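You operate a simulated robot arm through the tools that you are given. There is no shell and no other tool. Be economical: measure what you need, move in short steps, check, and stop when the job is done.

The job below is to be done with a simulated robot arm. You get a single attempt, and the scene is never put back.

JOB
Stand the sanding block beside the yellow handset. It goes on the side that lies toward x -0.7, y -0.7 (a direction in the base frame), with about 3 cm between them.

The check looks at the end state, three seconds after you hand in, the way a careful person would. Anything else that was tipped, shoved, dropped, spilled or broken makes it a failure.

ROBOT AND FRAMES
A 7-joint arm with a two-finger parallel gripper, fixed in place. Base frame: the origin is at the foot of the arm, x ahead of it, y to its left, z up; the work surface is at about z = 0. Lengths are in m, angles in degrees, forces in N, time in s.
With the tool pointing down near the work surface it reaches from about 0.22 to 0.58 m from the base axis. Its first joint turns from -66.0 to 66.0 degrees. Payload 2.5 kg.
The TCP is the grasp point between the finger pads, 0.023 m short of the fingertips. In the tool frame z runs along the fingers and y along their closing line. Largest opening 0.094 m; finger width 0.038, thickness 0.01; the body of the gripper, 0.054 by 0.096 m, starts 0.039 m behind the TCP.
Orientation is that of the tool frame in the base frame, as a unit quaternion [x, y, z, w]. With the fingers straight down and closing along the base's y, the tool's x points along the base's -x, its y along +y and its z along -z.

CONTROLS
- The arm moves only by the tool play_rows. Its argument "commands" is a list of rows, each a list of 3 entries, a list of its own where there are three numbers: the shift along the tool's x, y, z in m, then the turn about the tool's z in degrees, then the opening, from 0 (shut) to 1 (fully open). In form: [[[dx, dy, dz], spin, hand], ...]. A call has 1 to 8 rows; each row shifts and turns the commanded pose from where the row before left it, along the tool's axes as they then stand. Each row takes 0.2 s and may step no farther than 0.05 m and 8.6 degrees from the row before; otherwise, or with a gripper value out of range, the whole call is refused. Where a pose cannot be reached the arm comes as near as it can. A force on the tool above 40 N (or 10 N above the force at the start of the call, whichever is more), or a blocked arm, ends the call early, and 0.2 s more pass. The fingers move at their own pace (about 0.108 m/s each) and stop on an object; they squeeze with about 27 N. The grip force told is the motor's: it shows also when the fingers shut on nothing. Time passes only in rows, and 0.2 s behind the last, so rows that do not move let the fingers close. The reply holds the time, the measured pose of the TCP, the force on the tool along the base axes, the opening and the grip force, in the units named above and with some noise, and new pictures: "pictures" is both (left out), scene, wrist or none.
- Cameras (640 x 400 px; columns grow to the right, rows downward): "scene" is fixed at [0.0978, -0.3896, 0.5642]; the picture's right is [0.95, -0.30, 0.00], its down [-0.12, -0.36, -0.93] and it looks along [0.28, 0.88, -0.38] (base axes); focal length 362 px, centre (320, 200). "wrist" rides on the gripper at [-0.039, 0, -0.044] in the tool frame; the picture's right is [0.00, -1.00, 0.00], its down [0.97, 0.00, -0.24] and it looks along [0.24, 0.00, 0.97] (tool axes); focal length 218 px, centre (320, 200). There is no depth. A picture from a camera that has moved, and an enlarged one, comes with that camera's place and axes in the base frame and with its lens.
- inspect(camera, box): a new picture of the part [left, top, right, bottom] of that camera's present view, enlarged. It takes no simulated time.
- finish_job(): hands the job in; it is judged then, once.

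Go step by step. Nothing tells you positions but the pictures and the camera data: compare them with the known pose of the tool, close in by small moves and look again before you grip or let go. The budget is 90 turns and 150 pictures, counting those below and the enlarged ones. Unless the task says otherwise, let go and move clear before handing in, and close with one line.

The tools are called after "Call:" as a command line: name --argument value ..., lists and objects as JSON in quotes. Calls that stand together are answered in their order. play_rows: Moves the arm, as the interface text tells. Its arguments: {"type":"object","properties":{"commands":{"type":"array"},"pictures":{"type":"string","enum":["both","scene","wrist","none"]}},"required":["commands"]} The other tools are called the same way: inspect (camera, box) takes an enlarged picture of a part of a camera's view; finish_job () hands the job in.

At the start:

```text
time: 0.0
ee_pos: [0.2376, 0.2992, 0.2649]
tool_rot: [0.0, 1.0, 0.0, 0.0]
force: [-0.1, 0.0, -0.7]
width: 0.0938
grip_force: 0.0
```

scene: 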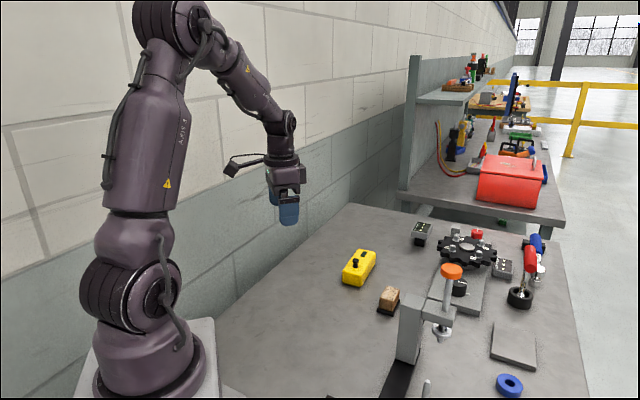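
wrist: 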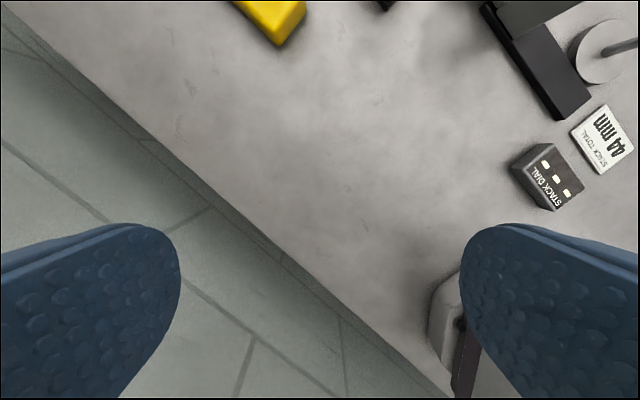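

I see a yellow handset near the middle of the table and a small brown block beside it, probably the sanding block. I'll enlarge the view to measure both.

Call:
inspect --camera "scene" --box '[320, 230, 448, 326]'

Call:
inspect --camera "scene" --box '[380, 210, 580, 400]'

```text
4.17 times, centred on (384, 278) of scene
camera zoom: at [0.0978, -0.3896, 0.5642], right [0.95, -0.3, 0.0], down [-0.12, -0.36, -0.93], along [0.28, 0.88, -0.38], focal length 1509 px, centre (53, -125)
```

zoom: 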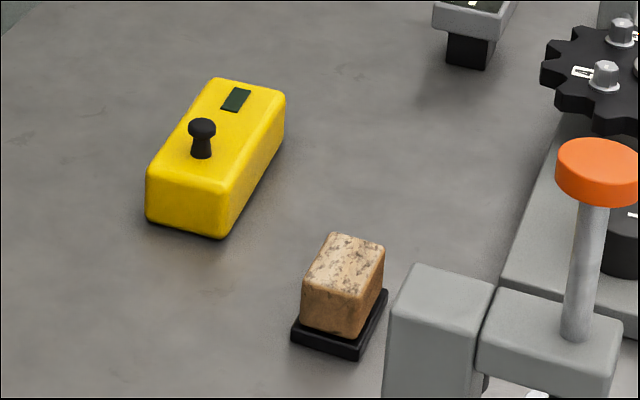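

```text
2.11 times, centred on (480, 305) of scene
camera zoom: at [0.0978, -0.3896, 0.5642], right [0.95, -0.3, 0.0], down [-0.12, -0.36, -0.93], along [0.28, 0.88, -0.38], focal length 762 px, centre (-17, -21)
```

zoom: 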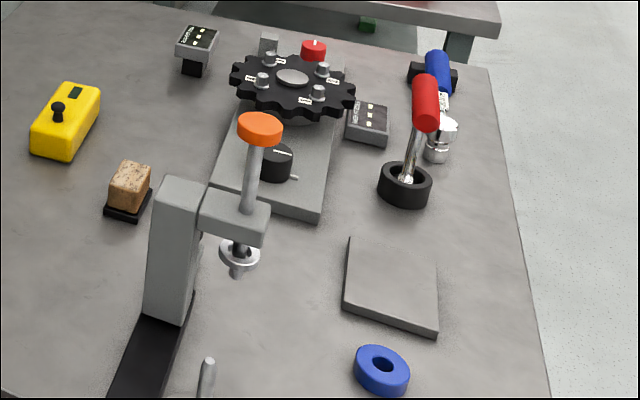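

The cork block on a black base is the sanding block, at about (0.465, 0.228). The handset is at about (0.457, 0.383) with its long axis along (0.7, 0.7), so the block should end up near (0.37, 0.295). I'll move above the area to get a wrist view.

Call:
play_rows --commands '[[[-0.045, -0.005, 0], 0, 1], [[-0.045, -0.005, 0], 0, 1], [[-0.045, -0.005, 0], 0, 1], [[-0.045, -0.005, 0], 0, 1], [[0, 0, 0], 0, 1]]'

```text
time: 1.2
ee_pos: [0.4171, 0.2801, 0.2689]
tool_rot: [0.0, 1.0, 0.0, 0.0]
force: [-0.6, 0.3, -0.3]
width: 0.0941
grip_force: 0.1
camera wrist: at [0.4563, 0.2805, 0.3134], right [0.0, -1.0, 0.0], down [-0.97, 0.0, 0.24], along [-0.24, 0.0, -0.97], focal length 218 px, centre (320, 200)
```

scene: 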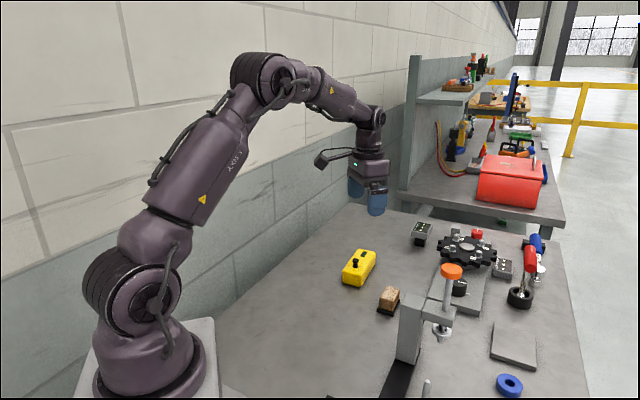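
wrist: 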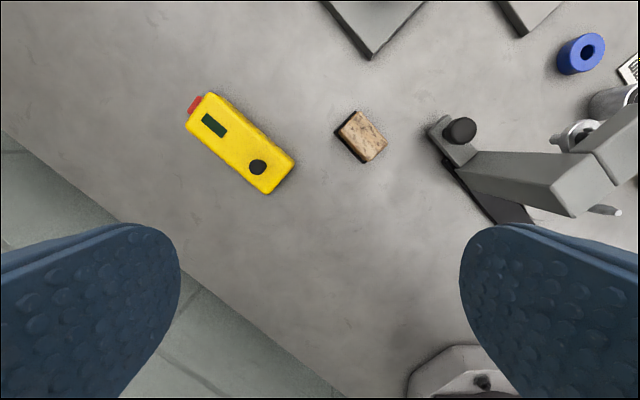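

The wrist view shows both objects clearly, with the clamp post a few centimetres to the right of the block. I'll enlarge it to measure.

Call:
inspect --camera "wrist" --box '[170, 80, 426, 240]'

Call:
inspect --camera "wrist" --box '[320, 90, 448, 170]'

```text
2.50 times, centred on (298, 160) of wrist
camera zoom: at [0.4563, 0.2805, 0.3134], right [0.0, -1.0, 0.0], down [-0.97, 0.0, 0.24], along [-0.24, 0.0, -0.97], focal length 546 px, centre (375, 300)
```

zoom: 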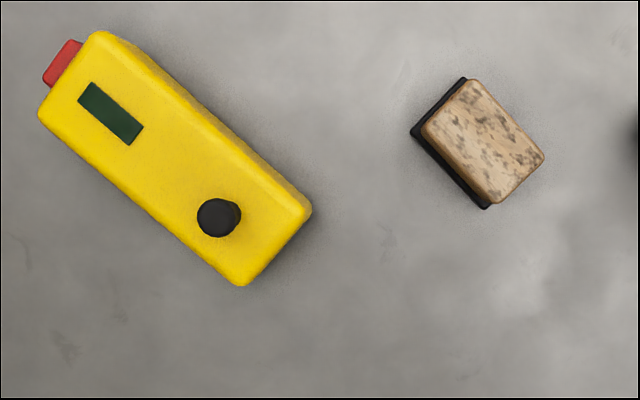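

```text
5.00 times, centred on (384, 130) of wrist
camera zoom: at [0.4563, 0.2805, 0.3134], right [0.0, -1.0, 0.0], down [-0.97, 0.0, 0.24], along [-0.24, 0.0, -0.97], focal length 1091 px, centre (0, 550)
```

zoom: 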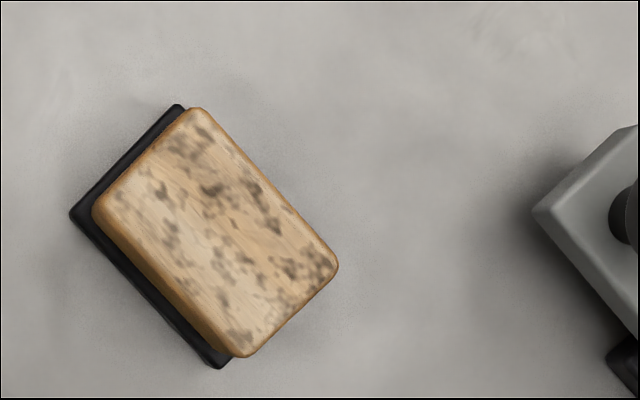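

The block's centre is at about (0.467, 0.227) with its long axis at 45°, already parallel to the handset. Before choosing the wrist angle, I'll check the gripper for parts that stick out.

Call:
inspect --camera "scene" --box '[300, 90, 428, 226]'

```text
2.94 times, centred on (364, 158) of scene
camera zoom: at [0.0978, -0.3896, 0.5642], right [0.95, -0.3, 0.0], down [-0.12, -0.36, -0.93], along [0.28, 0.88, -0.38], focal length 1065 px, centre (191, 324)
```

zoom: 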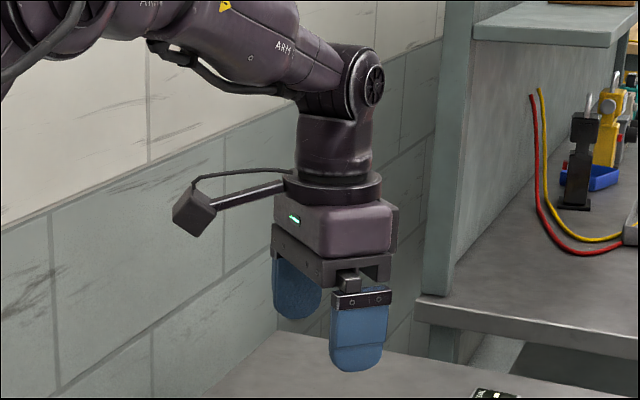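

The camera box sticks out on the tool's +x side, so a -45° spin points it away from the handset and closes the fingers across the block's short side. I'll move over the block, spin, and look again.

Call:
play_rows --commands '[[[-0.025, -0.0265, 0], -7.5, 0.8], [[-0.02824, -0.02301, 0], -7.5, 0.8], [[0, 0, 0.03], -7.5, 0.8], [[0, 0, 0.03], -7.5, 0.8], [[0, 0, 0.03], -7.5, 0.8], [[0, 0, 0.02], -7.5, 0.8], [[0, 0, 0], 0, 0.8]]'

```text
time: 2.8
ee_pos: [0.4754, 0.2332, 0.1551]
tool_rot: [-0.383, 0.924, 0.0, 0.0]
force: [0.7, -0.1, 0.3]
width: 0.0752
grip_force: 0.1
camera wrist: at [0.5025, 0.2616, 0.1996], right [0.71, -0.71, 0.0], down [-0.69, -0.69, 0.24], along [-0.17, -0.17, -0.97], focal length 218 px, centre (320, 200)
```

scene: 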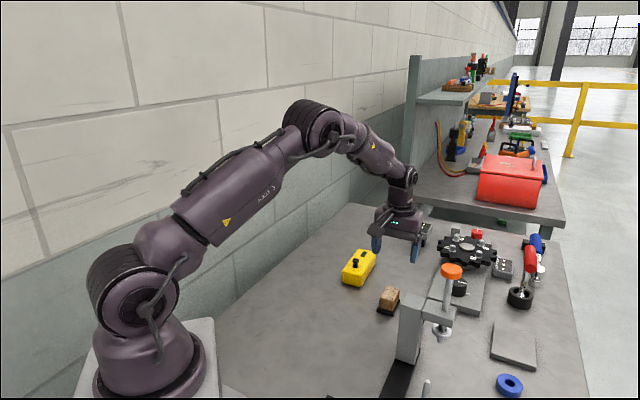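
wrist: 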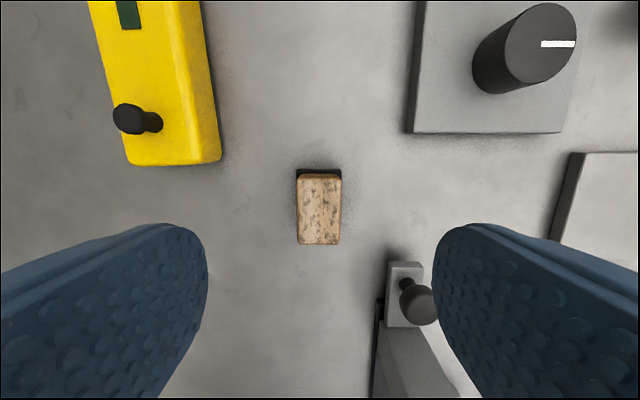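

The block is centred between the fingers, about 9 mm further along tool x. I'll correct that and descend to just above it.

Call:
play_rows --commands '[[[0.0095, 0, 0.02], 0, 0.8], [[0, 0, 0.03], 0, 0.8], [[0, 0, 0.025], 0, 0.8], [[0, 0, 0], 0, 0.8]]'

Call:
inspect --camera "scene" --box '[340, 190, 468, 326]'

```text
time: 3.8
ee_pos: [0.4673, 0.2267, 0.0818]
tool_rot: [-0.383, 0.924, 0.001, 0.0]
force: [0.0, -0.3, 0.1]
width: 0.075
grip_force: 0.0
camera wrist: at [0.4948, 0.2553, 0.1252], right [0.71, -0.71, 0.0], down [-0.69, -0.69, 0.24], along [-0.17, -0.17, -0.97], focal length 218 px, centre (320, 200)
```

scene: 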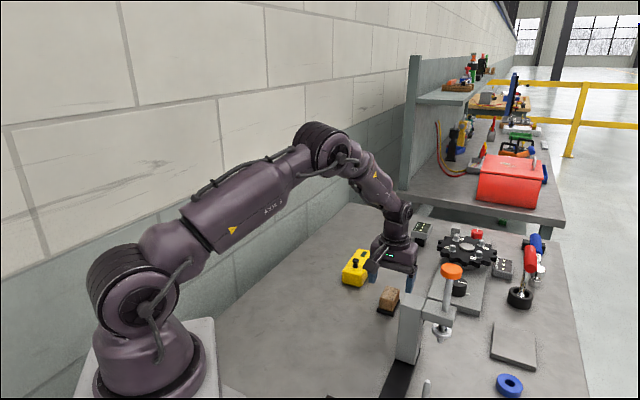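
wrist: 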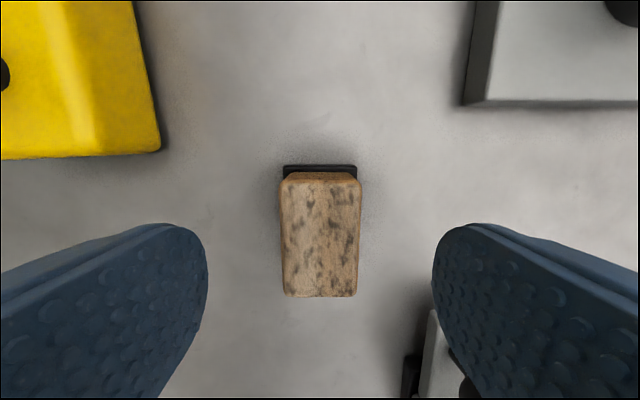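

```text
2.94 times, centred on (404, 258) of scene
camera zoom: at [0.0978, -0.3896, 0.5642], right [0.95, -0.3, 0.0], down [-0.12, -0.36, -0.93], along [0.28, 0.88, -0.38], focal length 1065 px, centre (73, 29)
```

zoom: 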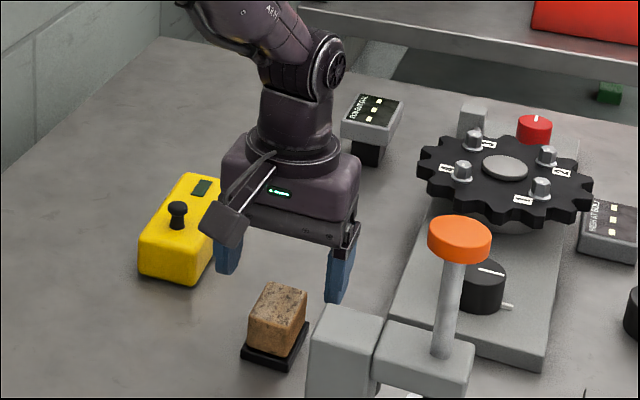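

The block is centred in the gripper, with its top at about z 0.04, and nothing is in the way of the fingers. I'll descend to z 0.036, so the tips stay above the black base, and close.

Call:
play_rows --commands '[[[0, 0, 0.025], 0, 0.8], [[0, 0, 0.02], 0, 0.8], [[0, 0, 0], 0, 0.8], [[0, 0, 0], 0, 0.8]]'

Call:
inspect --camera "scene" --box '[340, 240, 440, 330]'

```text
time: 4.8
ee_pos: [0.467, 0.2269, 0.0354]
tool_rot: [-0.383, 0.924, 0.0, 0.0]
force: [1.0, 0.2, 0.2]
width: 0.0752
grip_force: 0.1
camera wrist: at [0.4939, 0.2552, 0.0797], right [0.71, -0.71, 0.0], down [-0.69, -0.69, 0.24], along [-0.17, -0.17, -0.97], focal length 218 px, centre (320, 200)
```

scene: 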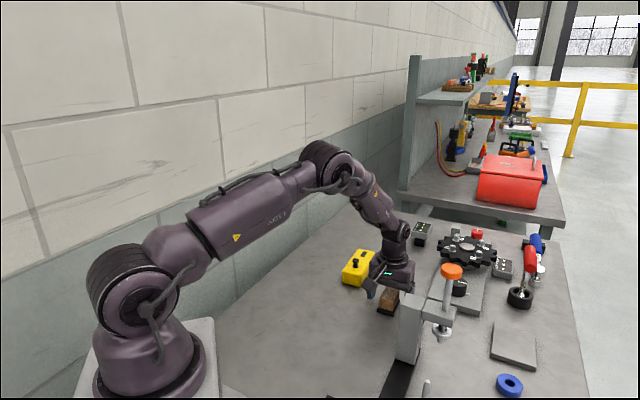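
wrist: 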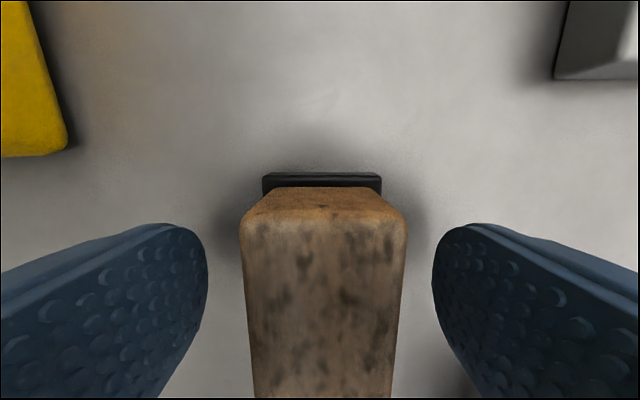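

```text
4.44 times, centred on (390, 285) of scene
camera zoom: at [0.0978, -0.3896, 0.5642], right [0.95, -0.3, 0.0], down [-0.12, -0.36, -0.93], along [0.28, 0.88, -0.38], focal length 1609 px, centre (9, -178)
```

zoom: 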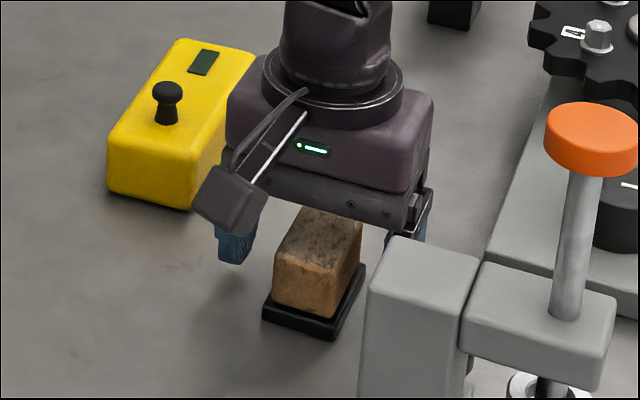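

The fingers straddle the cork, above its base, so I'll close them now.

Call:
play_rows --commands '[[[0, 0, 0], 0, 0.5], [[0, 0, 0], 0, 0.2], [[0, 0, 0], 0, 0.0], [[0, 0, 0], 0, 0.0]]' --pictures "wrist"

```text
time: 5.8
ee_pos: [0.4648, 0.226, 0.0364]
tool_rot: [-0.382, 0.924, 0.001, 0.0]
force: [0.2, -0.5, 0.7]
width: 0.0332
grip_force: 26.8
camera wrist: at [0.4939, 0.2552, 0.0799], right [0.71, -0.71, 0.0], down [-0.69, -0.69, 0.24], along [-0.17, -0.17, -0.97], focal length 218 px, centre (320, 200)
```

wrist: 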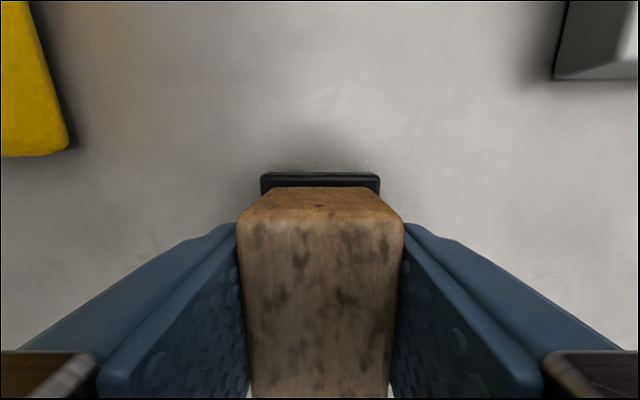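

The cork is held at a width of 33 mm. I'll lift it straight up and check that the base comes along.

Call:
play_rows --commands '[[[0, 0, -0.01], 0, 0], [[0, 0, -0.025], 0, 0], [[0, 0, -0.03], 0, 0], [[0, 0, -0.03], 0, 0], [[0, 0, 0], 0, 0]]'

```text
time: 7.0
ee_pos: [0.466, 0.2267, 0.1332]
tool_rot: [-0.383, 0.924, 0.0, 0.0]
force: [0.1, 0.4, -0.3]
width: 0.0
grip_force: 26.9
camera wrist: at [0.4939, 0.2566, 0.1773], right [0.71, -0.71, 0.0], down [-0.69, -0.69, 0.24], along [-0.17, -0.17, -0.97], focal length 218 px, centre (320, 200)
```

scene: 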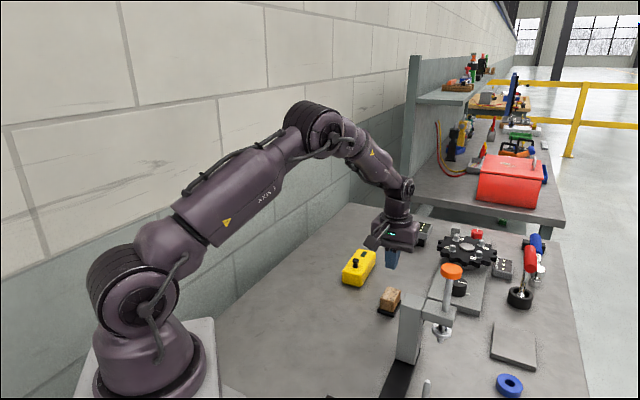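
wrist: 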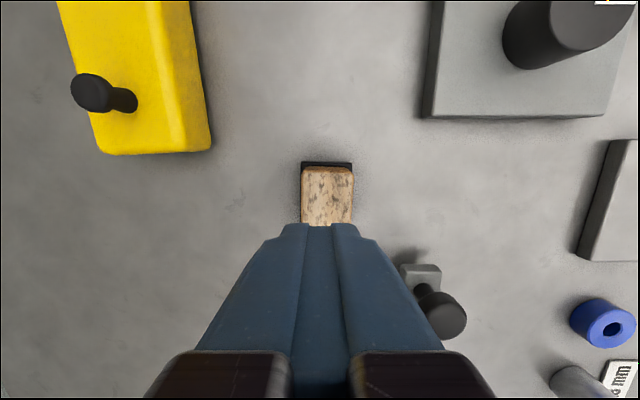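

The block slipped out of the grip and is still standing on the table. I'll look at its shape and position before trying again.

Call:
inspect --camera "scene" --box '[364, 276, 412, 324]'

Call:
play_rows --commands '[[[0.0, 0, 0], 0, 0.5], [[0, 0, 0], 0, 0.8], [[0, 0, 0], 0, 0.8]]' --pictures "wrist"

Call:
inspect --camera "wrist" --box '[264, 140, 392, 260]'

```text
8.33 times, centred on (388, 300) of scene
camera zoom: at [0.0978, -0.3896, 0.5642], right [0.95, -0.3, 0.0], down [-0.12, -0.36, -0.93], along [0.28, 0.88, -0.38], focal length 3018 px, centre (-247, -633)
```

zoom: 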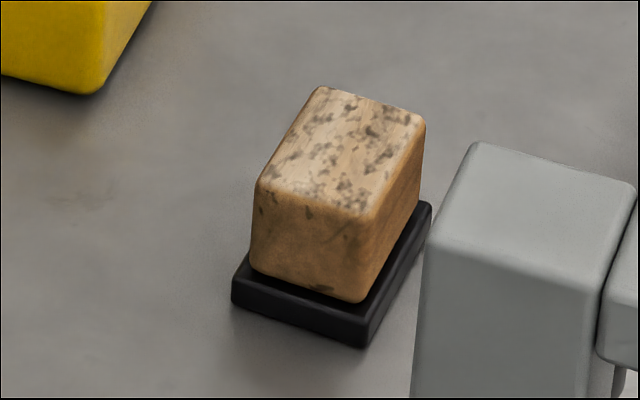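

```text
time: 7.8
ee_pos: [0.466, 0.2278, 0.1338]
tool_rot: [-0.383, 0.924, 0.0, 0.0]
force: [0.5, -0.3, -0.3]
width: 0.0754
grip_force: 0.1
camera wrist: at [0.494, 0.2566, 0.1772], right [0.71, -0.71, 0.0], down [-0.69, -0.69, 0.24], along [-0.17, -0.17, -0.97], focal length 218 px, centre (320, 200)
```

wrist: 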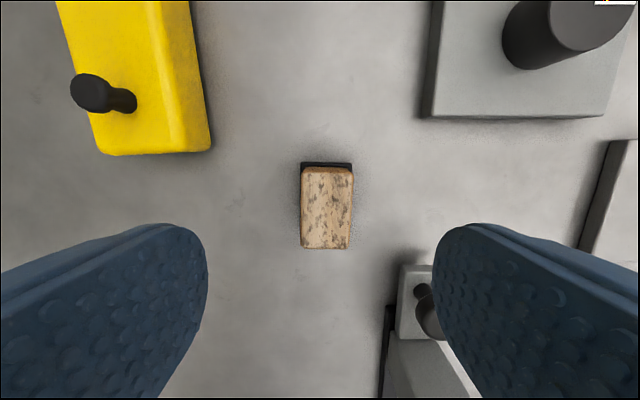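

```text
3.33 times, centred on (328, 200) of wrist
camera zoom: at [0.494, 0.2566, 0.1772], right [0.71, -0.71, 0.0], down [-0.69, -0.69, 0.24], along [-0.17, -0.17, -0.97], focal length 728 px, centre (293, 200)
```

zoom: 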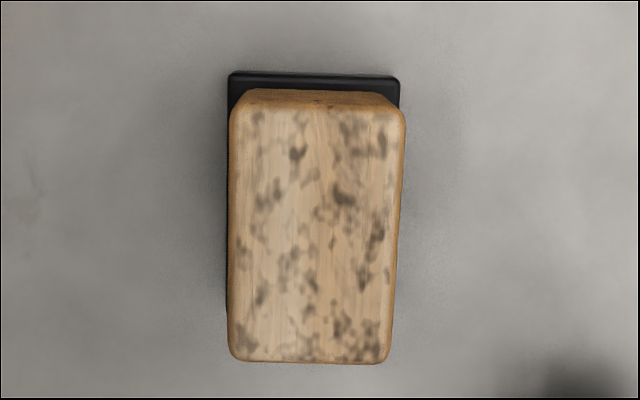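

The block shifted about 3–4 mm and turned slightly, but it is upright. The cork seems slippery, so this time I'll grip lower, across the wider black base (about 10 mm thick).

Call:
play_rows --commands '[[[0.002, -0.0035, 0.03], 1.5, 0.8], [[0, 0, 0.03], 0, 0.8], [[0, 0, 0.03], 0, 0.8], [[0, 0, 0.0165], 0, 0.8], [[0, 0, 0], 0, 0.8], [[0, 0, 0], 0, 0.8]]'

Call:
inspect --camera "scene" --box '[350, 250, 430, 326]'

```text
time: 9.2
ee_pos: [0.4701, 0.2257, 0.0243]
tool_rot: [-0.371, 0.929, -0.001, 0.0]
force: [0.4, -0.2, -1.9]
width: 0.0751
grip_force: 0.1
camera wrist: at [0.4978, 0.2529, 0.0686], right [0.69, -0.73, 0.0], down [-0.7, -0.67, 0.24], along [-0.17, -0.17, -0.97], focal length 218 px, centre (320, 200)
```

scene: 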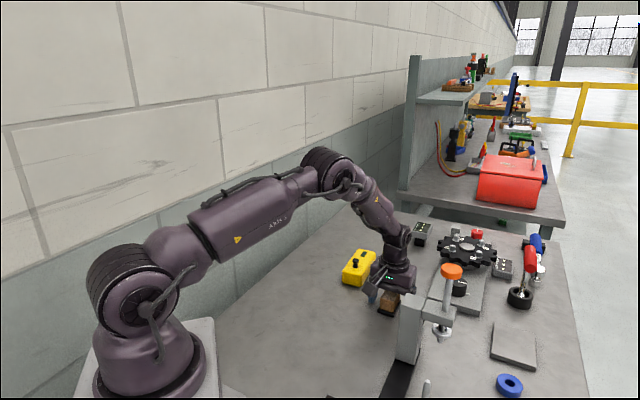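
wrist: 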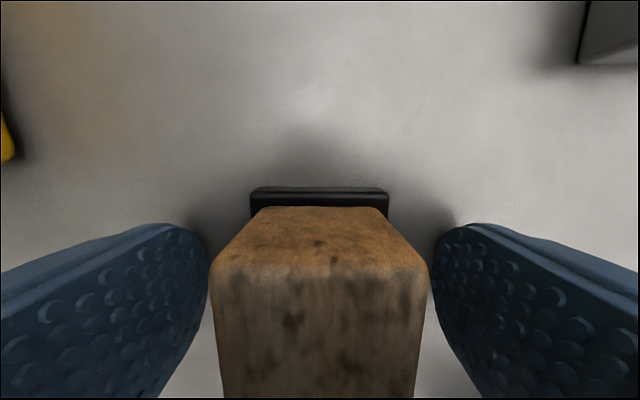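

```text
5.26 times, centred on (390, 288) of scene
camera zoom: at [0.0978, -0.3896, 0.5642], right [0.95, -0.3, 0.0], down [-0.12, -0.36, -0.93], along [0.28, 0.88, -0.38], focal length 1906 px, centre (-48, -263)
```

zoom: 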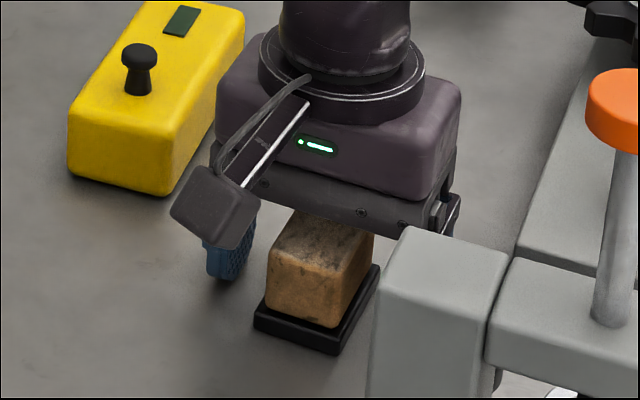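

I'm about 2 mm lower than intended, so I'll come up a little and close on the base.

Call:
play_rows --commands '[[[0, 0, -0.002], 0, 0.8], [[0, 0, 0], 0, 0.4], [[0, 0, 0], 0, 0.0], [[0, 0, 0], 0, 0.0], [[0, 0, 0], 0, 0.0]]' --pictures "wrist"

```text
time: 10.4
ee_pos: [0.4694, 0.2241, 0.0271]
tool_rot: [-0.371, 0.928, 0.0, 0.0]
force: [-0.8, 0.4, -0.8]
width: 0.039
grip_force: 27.1
camera wrist: at [0.4974, 0.252, 0.0706], right [0.69, -0.73, 0.0], down [-0.7, -0.67, 0.24], along [-0.17, -0.17, -0.97], focal length 218 px, centre (320, 200)
```

wrist: 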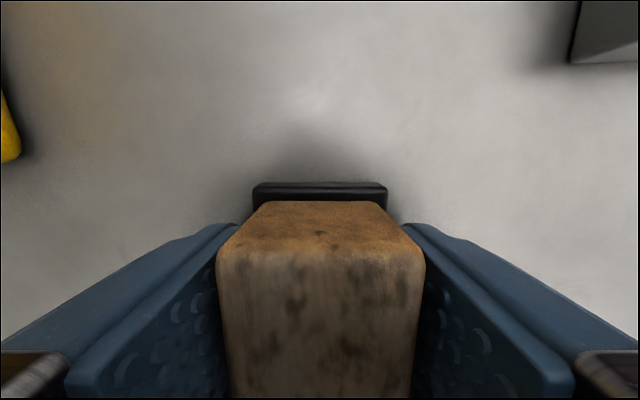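

The width is 39 mm, so the fingers are on the base. I'll lift slowly by 1 cm as a test.

Call:
play_rows --commands '[[[0, 0, -0.002], 0, 0], [[0, 0, -0.003], 0, 0], [[0, 0, -0.005], 0, 0], [[0, 0, -0.005], 0, 0], [[0, 0, 0], 0, 0]]'

Call:
inspect --camera "scene" --box '[350, 250, 430, 326]'

```text
time: 11.6
ee_pos: [0.4683, 0.2231, 0.0423]
tool_rot: [-0.37, 0.929, 0.0, 0.0]
force: [-0.1, -1.5, -0.3]
width: 0.0389
grip_force: 26.9
camera wrist: at [0.4962, 0.2509, 0.0858], right [0.69, -0.73, 0.0], down [-0.7, -0.67, 0.24], along [-0.17, -0.17, -0.97], focal length 218 px, centre (320, 200)
```

scene: 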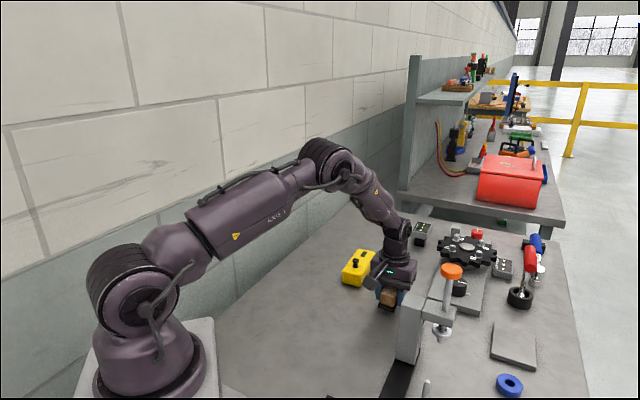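
wrist: 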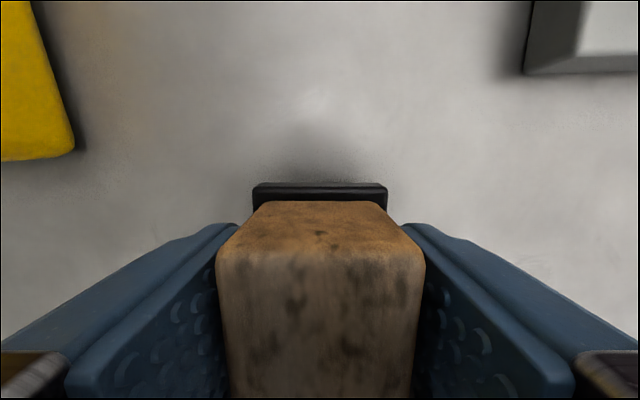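

```text
5.26 times, centred on (390, 288) of scene
camera zoom: at [0.0978, -0.3896, 0.5642], right [0.95, -0.3, 0.0], down [-0.12, -0.36, -0.93], along [0.28, 0.88, -0.38], focal length 1906 px, centre (-48, -263)
```

zoom: 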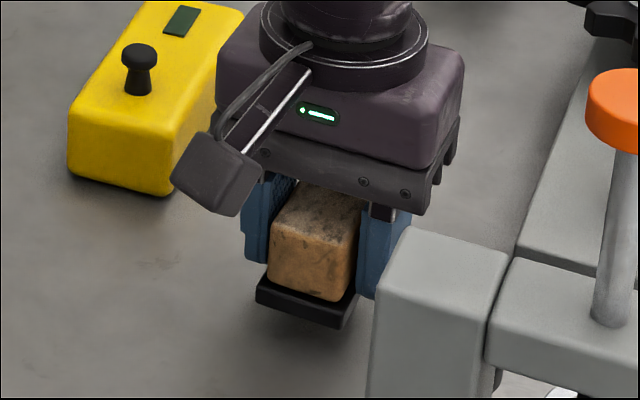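

The block is lifted and held firmly. I'll shift it along tool x first to stay clear of the handset, then carry it sideways at low height and align its heading at the end.

Call:
play_rows --commands '[[[0.0225, 0, -0.008], 0, 0], [[0, 0.02, 0], 0, 0], [[0, 0.02, 0], 0, 0], [[0, 0.02, 0], 0, 0], [[0, 0.02, 0], 0, 0], [[0, 0.02, 0], 0, 0], [[0, 0.0165, 0], 0, 0], [[0, 0, 0], -4.2, 0]]'

Call:
inspect --camera "scene" --box '[300, 220, 420, 320]'

```text
time: 13.4
ee_pos: [0.369, 0.2912, 0.0492]
tool_rot: [-0.405, 0.914, 0.0, 0.0]
force: [-0.1, -0.4, -0.7]
width: 0.0391
grip_force: 27.3
camera wrist: at [0.396, 0.3208, 0.0939], right [0.74, -0.67, 0.0], down [-0.65, -0.72, 0.24], along [-0.16, -0.18, -0.97], focal length 218 px, centre (320, 200)
```

scene: 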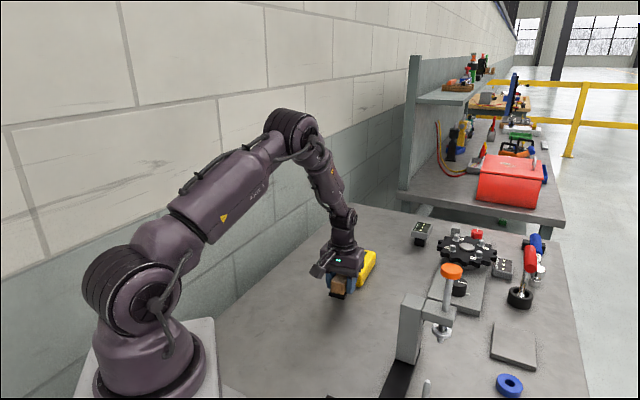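
wrist: 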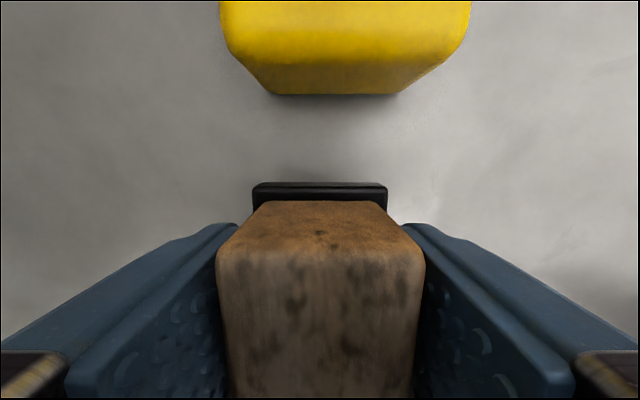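

```text
4.00 times, centred on (360, 270) of scene
camera zoom: at [0.0978, -0.3896, 0.5642], right [0.95, -0.3, 0.0], down [-0.12, -0.36, -0.93], along [0.28, 0.88, -0.38], focal length 1448 px, centre (160, -80)
```

zoom: 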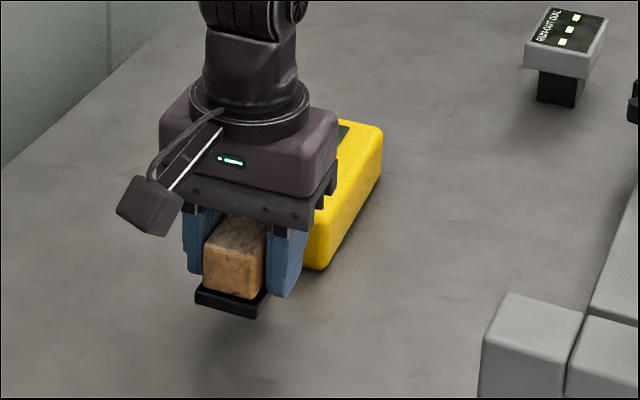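

The block is aligned with the end of the handset, and the gap works out to about 30 mm. I'll lower it to the table gently.

Call:
play_rows --commands '[[[0, 0, 0.008], 0, 0], [[0, 0, 0.008], 0, 0], [[0, 0, 0.004], 0, 0], [[0, 0, 0.0025], 0, 0], [[0, 0, 0], 0, 0]]'

Call:
inspect --camera "scene" --box '[300, 220, 420, 320]'

```text
time: 14.6
ee_pos: [0.3707, 0.2917, 0.0269]
tool_rot: [-0.405, 0.914, 0.0, 0.0]
force: [0.1, -0.4, -1.2]
width: 0.0389
grip_force: 27.2
camera wrist: at [0.3972, 0.321, 0.0708], right [0.74, -0.67, 0.0], down [-0.65, -0.72, 0.24], along [-0.16, -0.18, -0.97], focal length 218 px, centre (320, 200)
```

scene: 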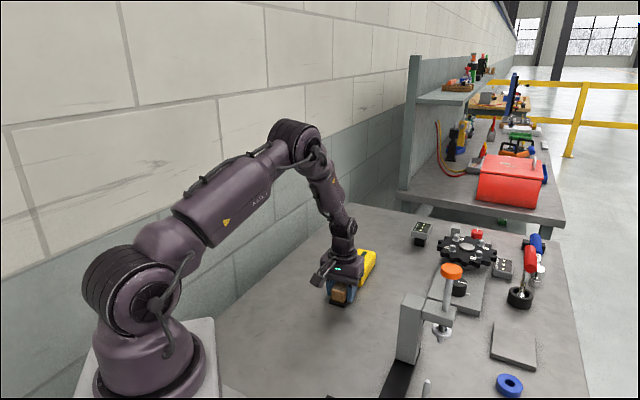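
wrist: 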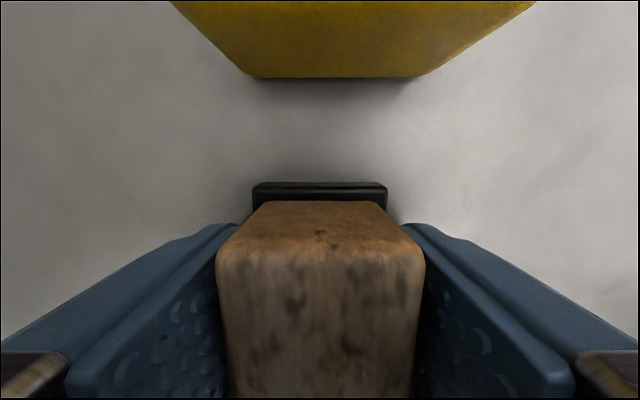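

```text
4.00 times, centred on (360, 270) of scene
camera zoom: at [0.0978, -0.3896, 0.5642], right [0.95, -0.3, 0.0], down [-0.12, -0.36, -0.93], along [0.28, 0.88, -0.38], focal length 1448 px, centre (160, -80)
```

zoom: 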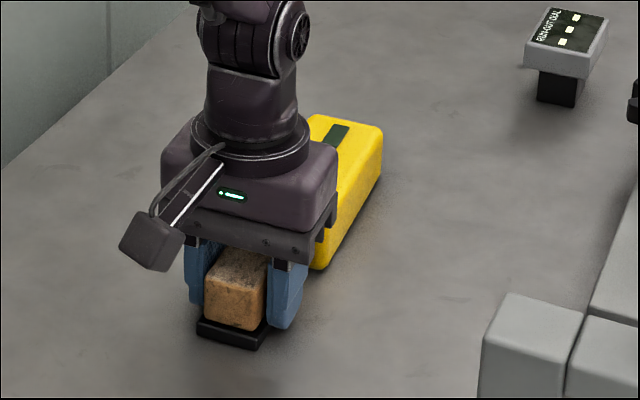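

The block is on the table with a gap of about 30 mm. I'll open the fingers and then rise straight up.

Call:
play_rows --commands '[[[0, 0, 0], 0, 0.5], [[0, 0, 0], 0, 0.75], [[0, 0, 0], 0, 0.75], [[0, 0, -0.02], 0, 0.75], [[0, 0, -0.04], 0, 0.75], [[0, 0, -0.05], 0, 0.75], [[0, 0, -0.03], 0, 0.75], [[0, 0, 0], 0, 0.75]]'

Call:
inspect --camera "scene" --box '[300, 220, 420, 320]'

```text
time: 16.4
ee_pos: [0.3717, 0.2886, 0.1661]
tool_rot: [-0.405, 0.914, -0.001, -0.001]
force: [0.3, -0.6, -0.4]
width: 0.0705
grip_force: 0.1
camera wrist: at [0.3976, 0.319, 0.2109], right [0.74, -0.67, 0.0], down [-0.65, -0.72, 0.24], along [-0.16, -0.18, -0.97], focal length 218 px, centre (320, 200)
```

scene: 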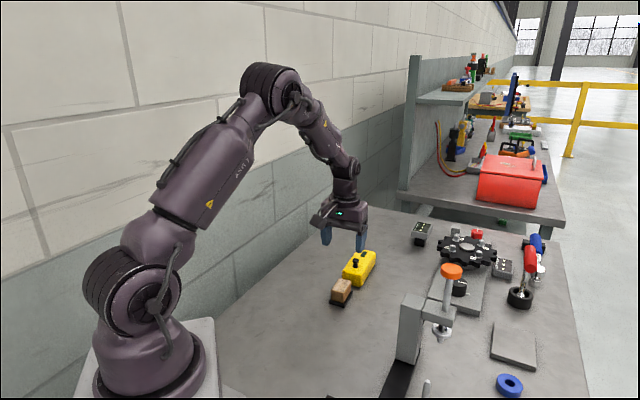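
wrist: 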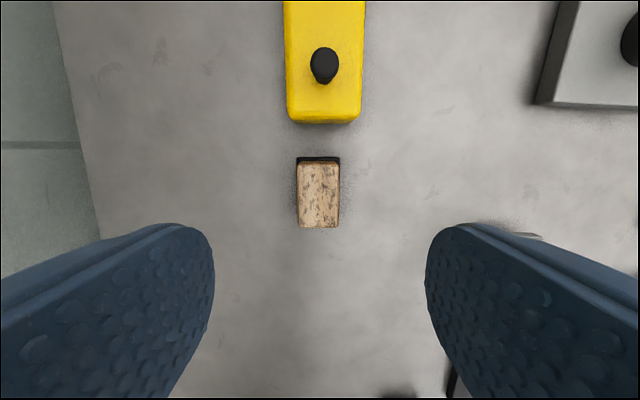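

```text
4.00 times, centred on (360, 270) of scene
camera zoom: at [0.0978, -0.3896, 0.5642], right [0.95, -0.3, 0.0], down [-0.12, -0.36, -0.93], along [0.28, 0.88, -0.38], focal length 1448 px, centre (160, -80)
```

zoom: 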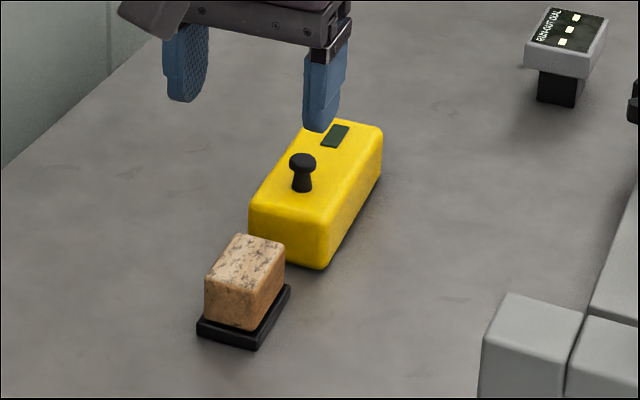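

The block stands upright beside the handset on the requested side, the gap measures about 3 cm, and nothing else has moved. The gripper is clear, so I'm handing in.

Call:
finish_job

```text
The job is handed in.
```

The sanding block is standing about 3 cm (measured 29–30 mm) from the yellow handset, on its (-0.7, -0.7) side; my first grip slipped, shifting the block about 4 mm without tipping it, and nothing else was moved.
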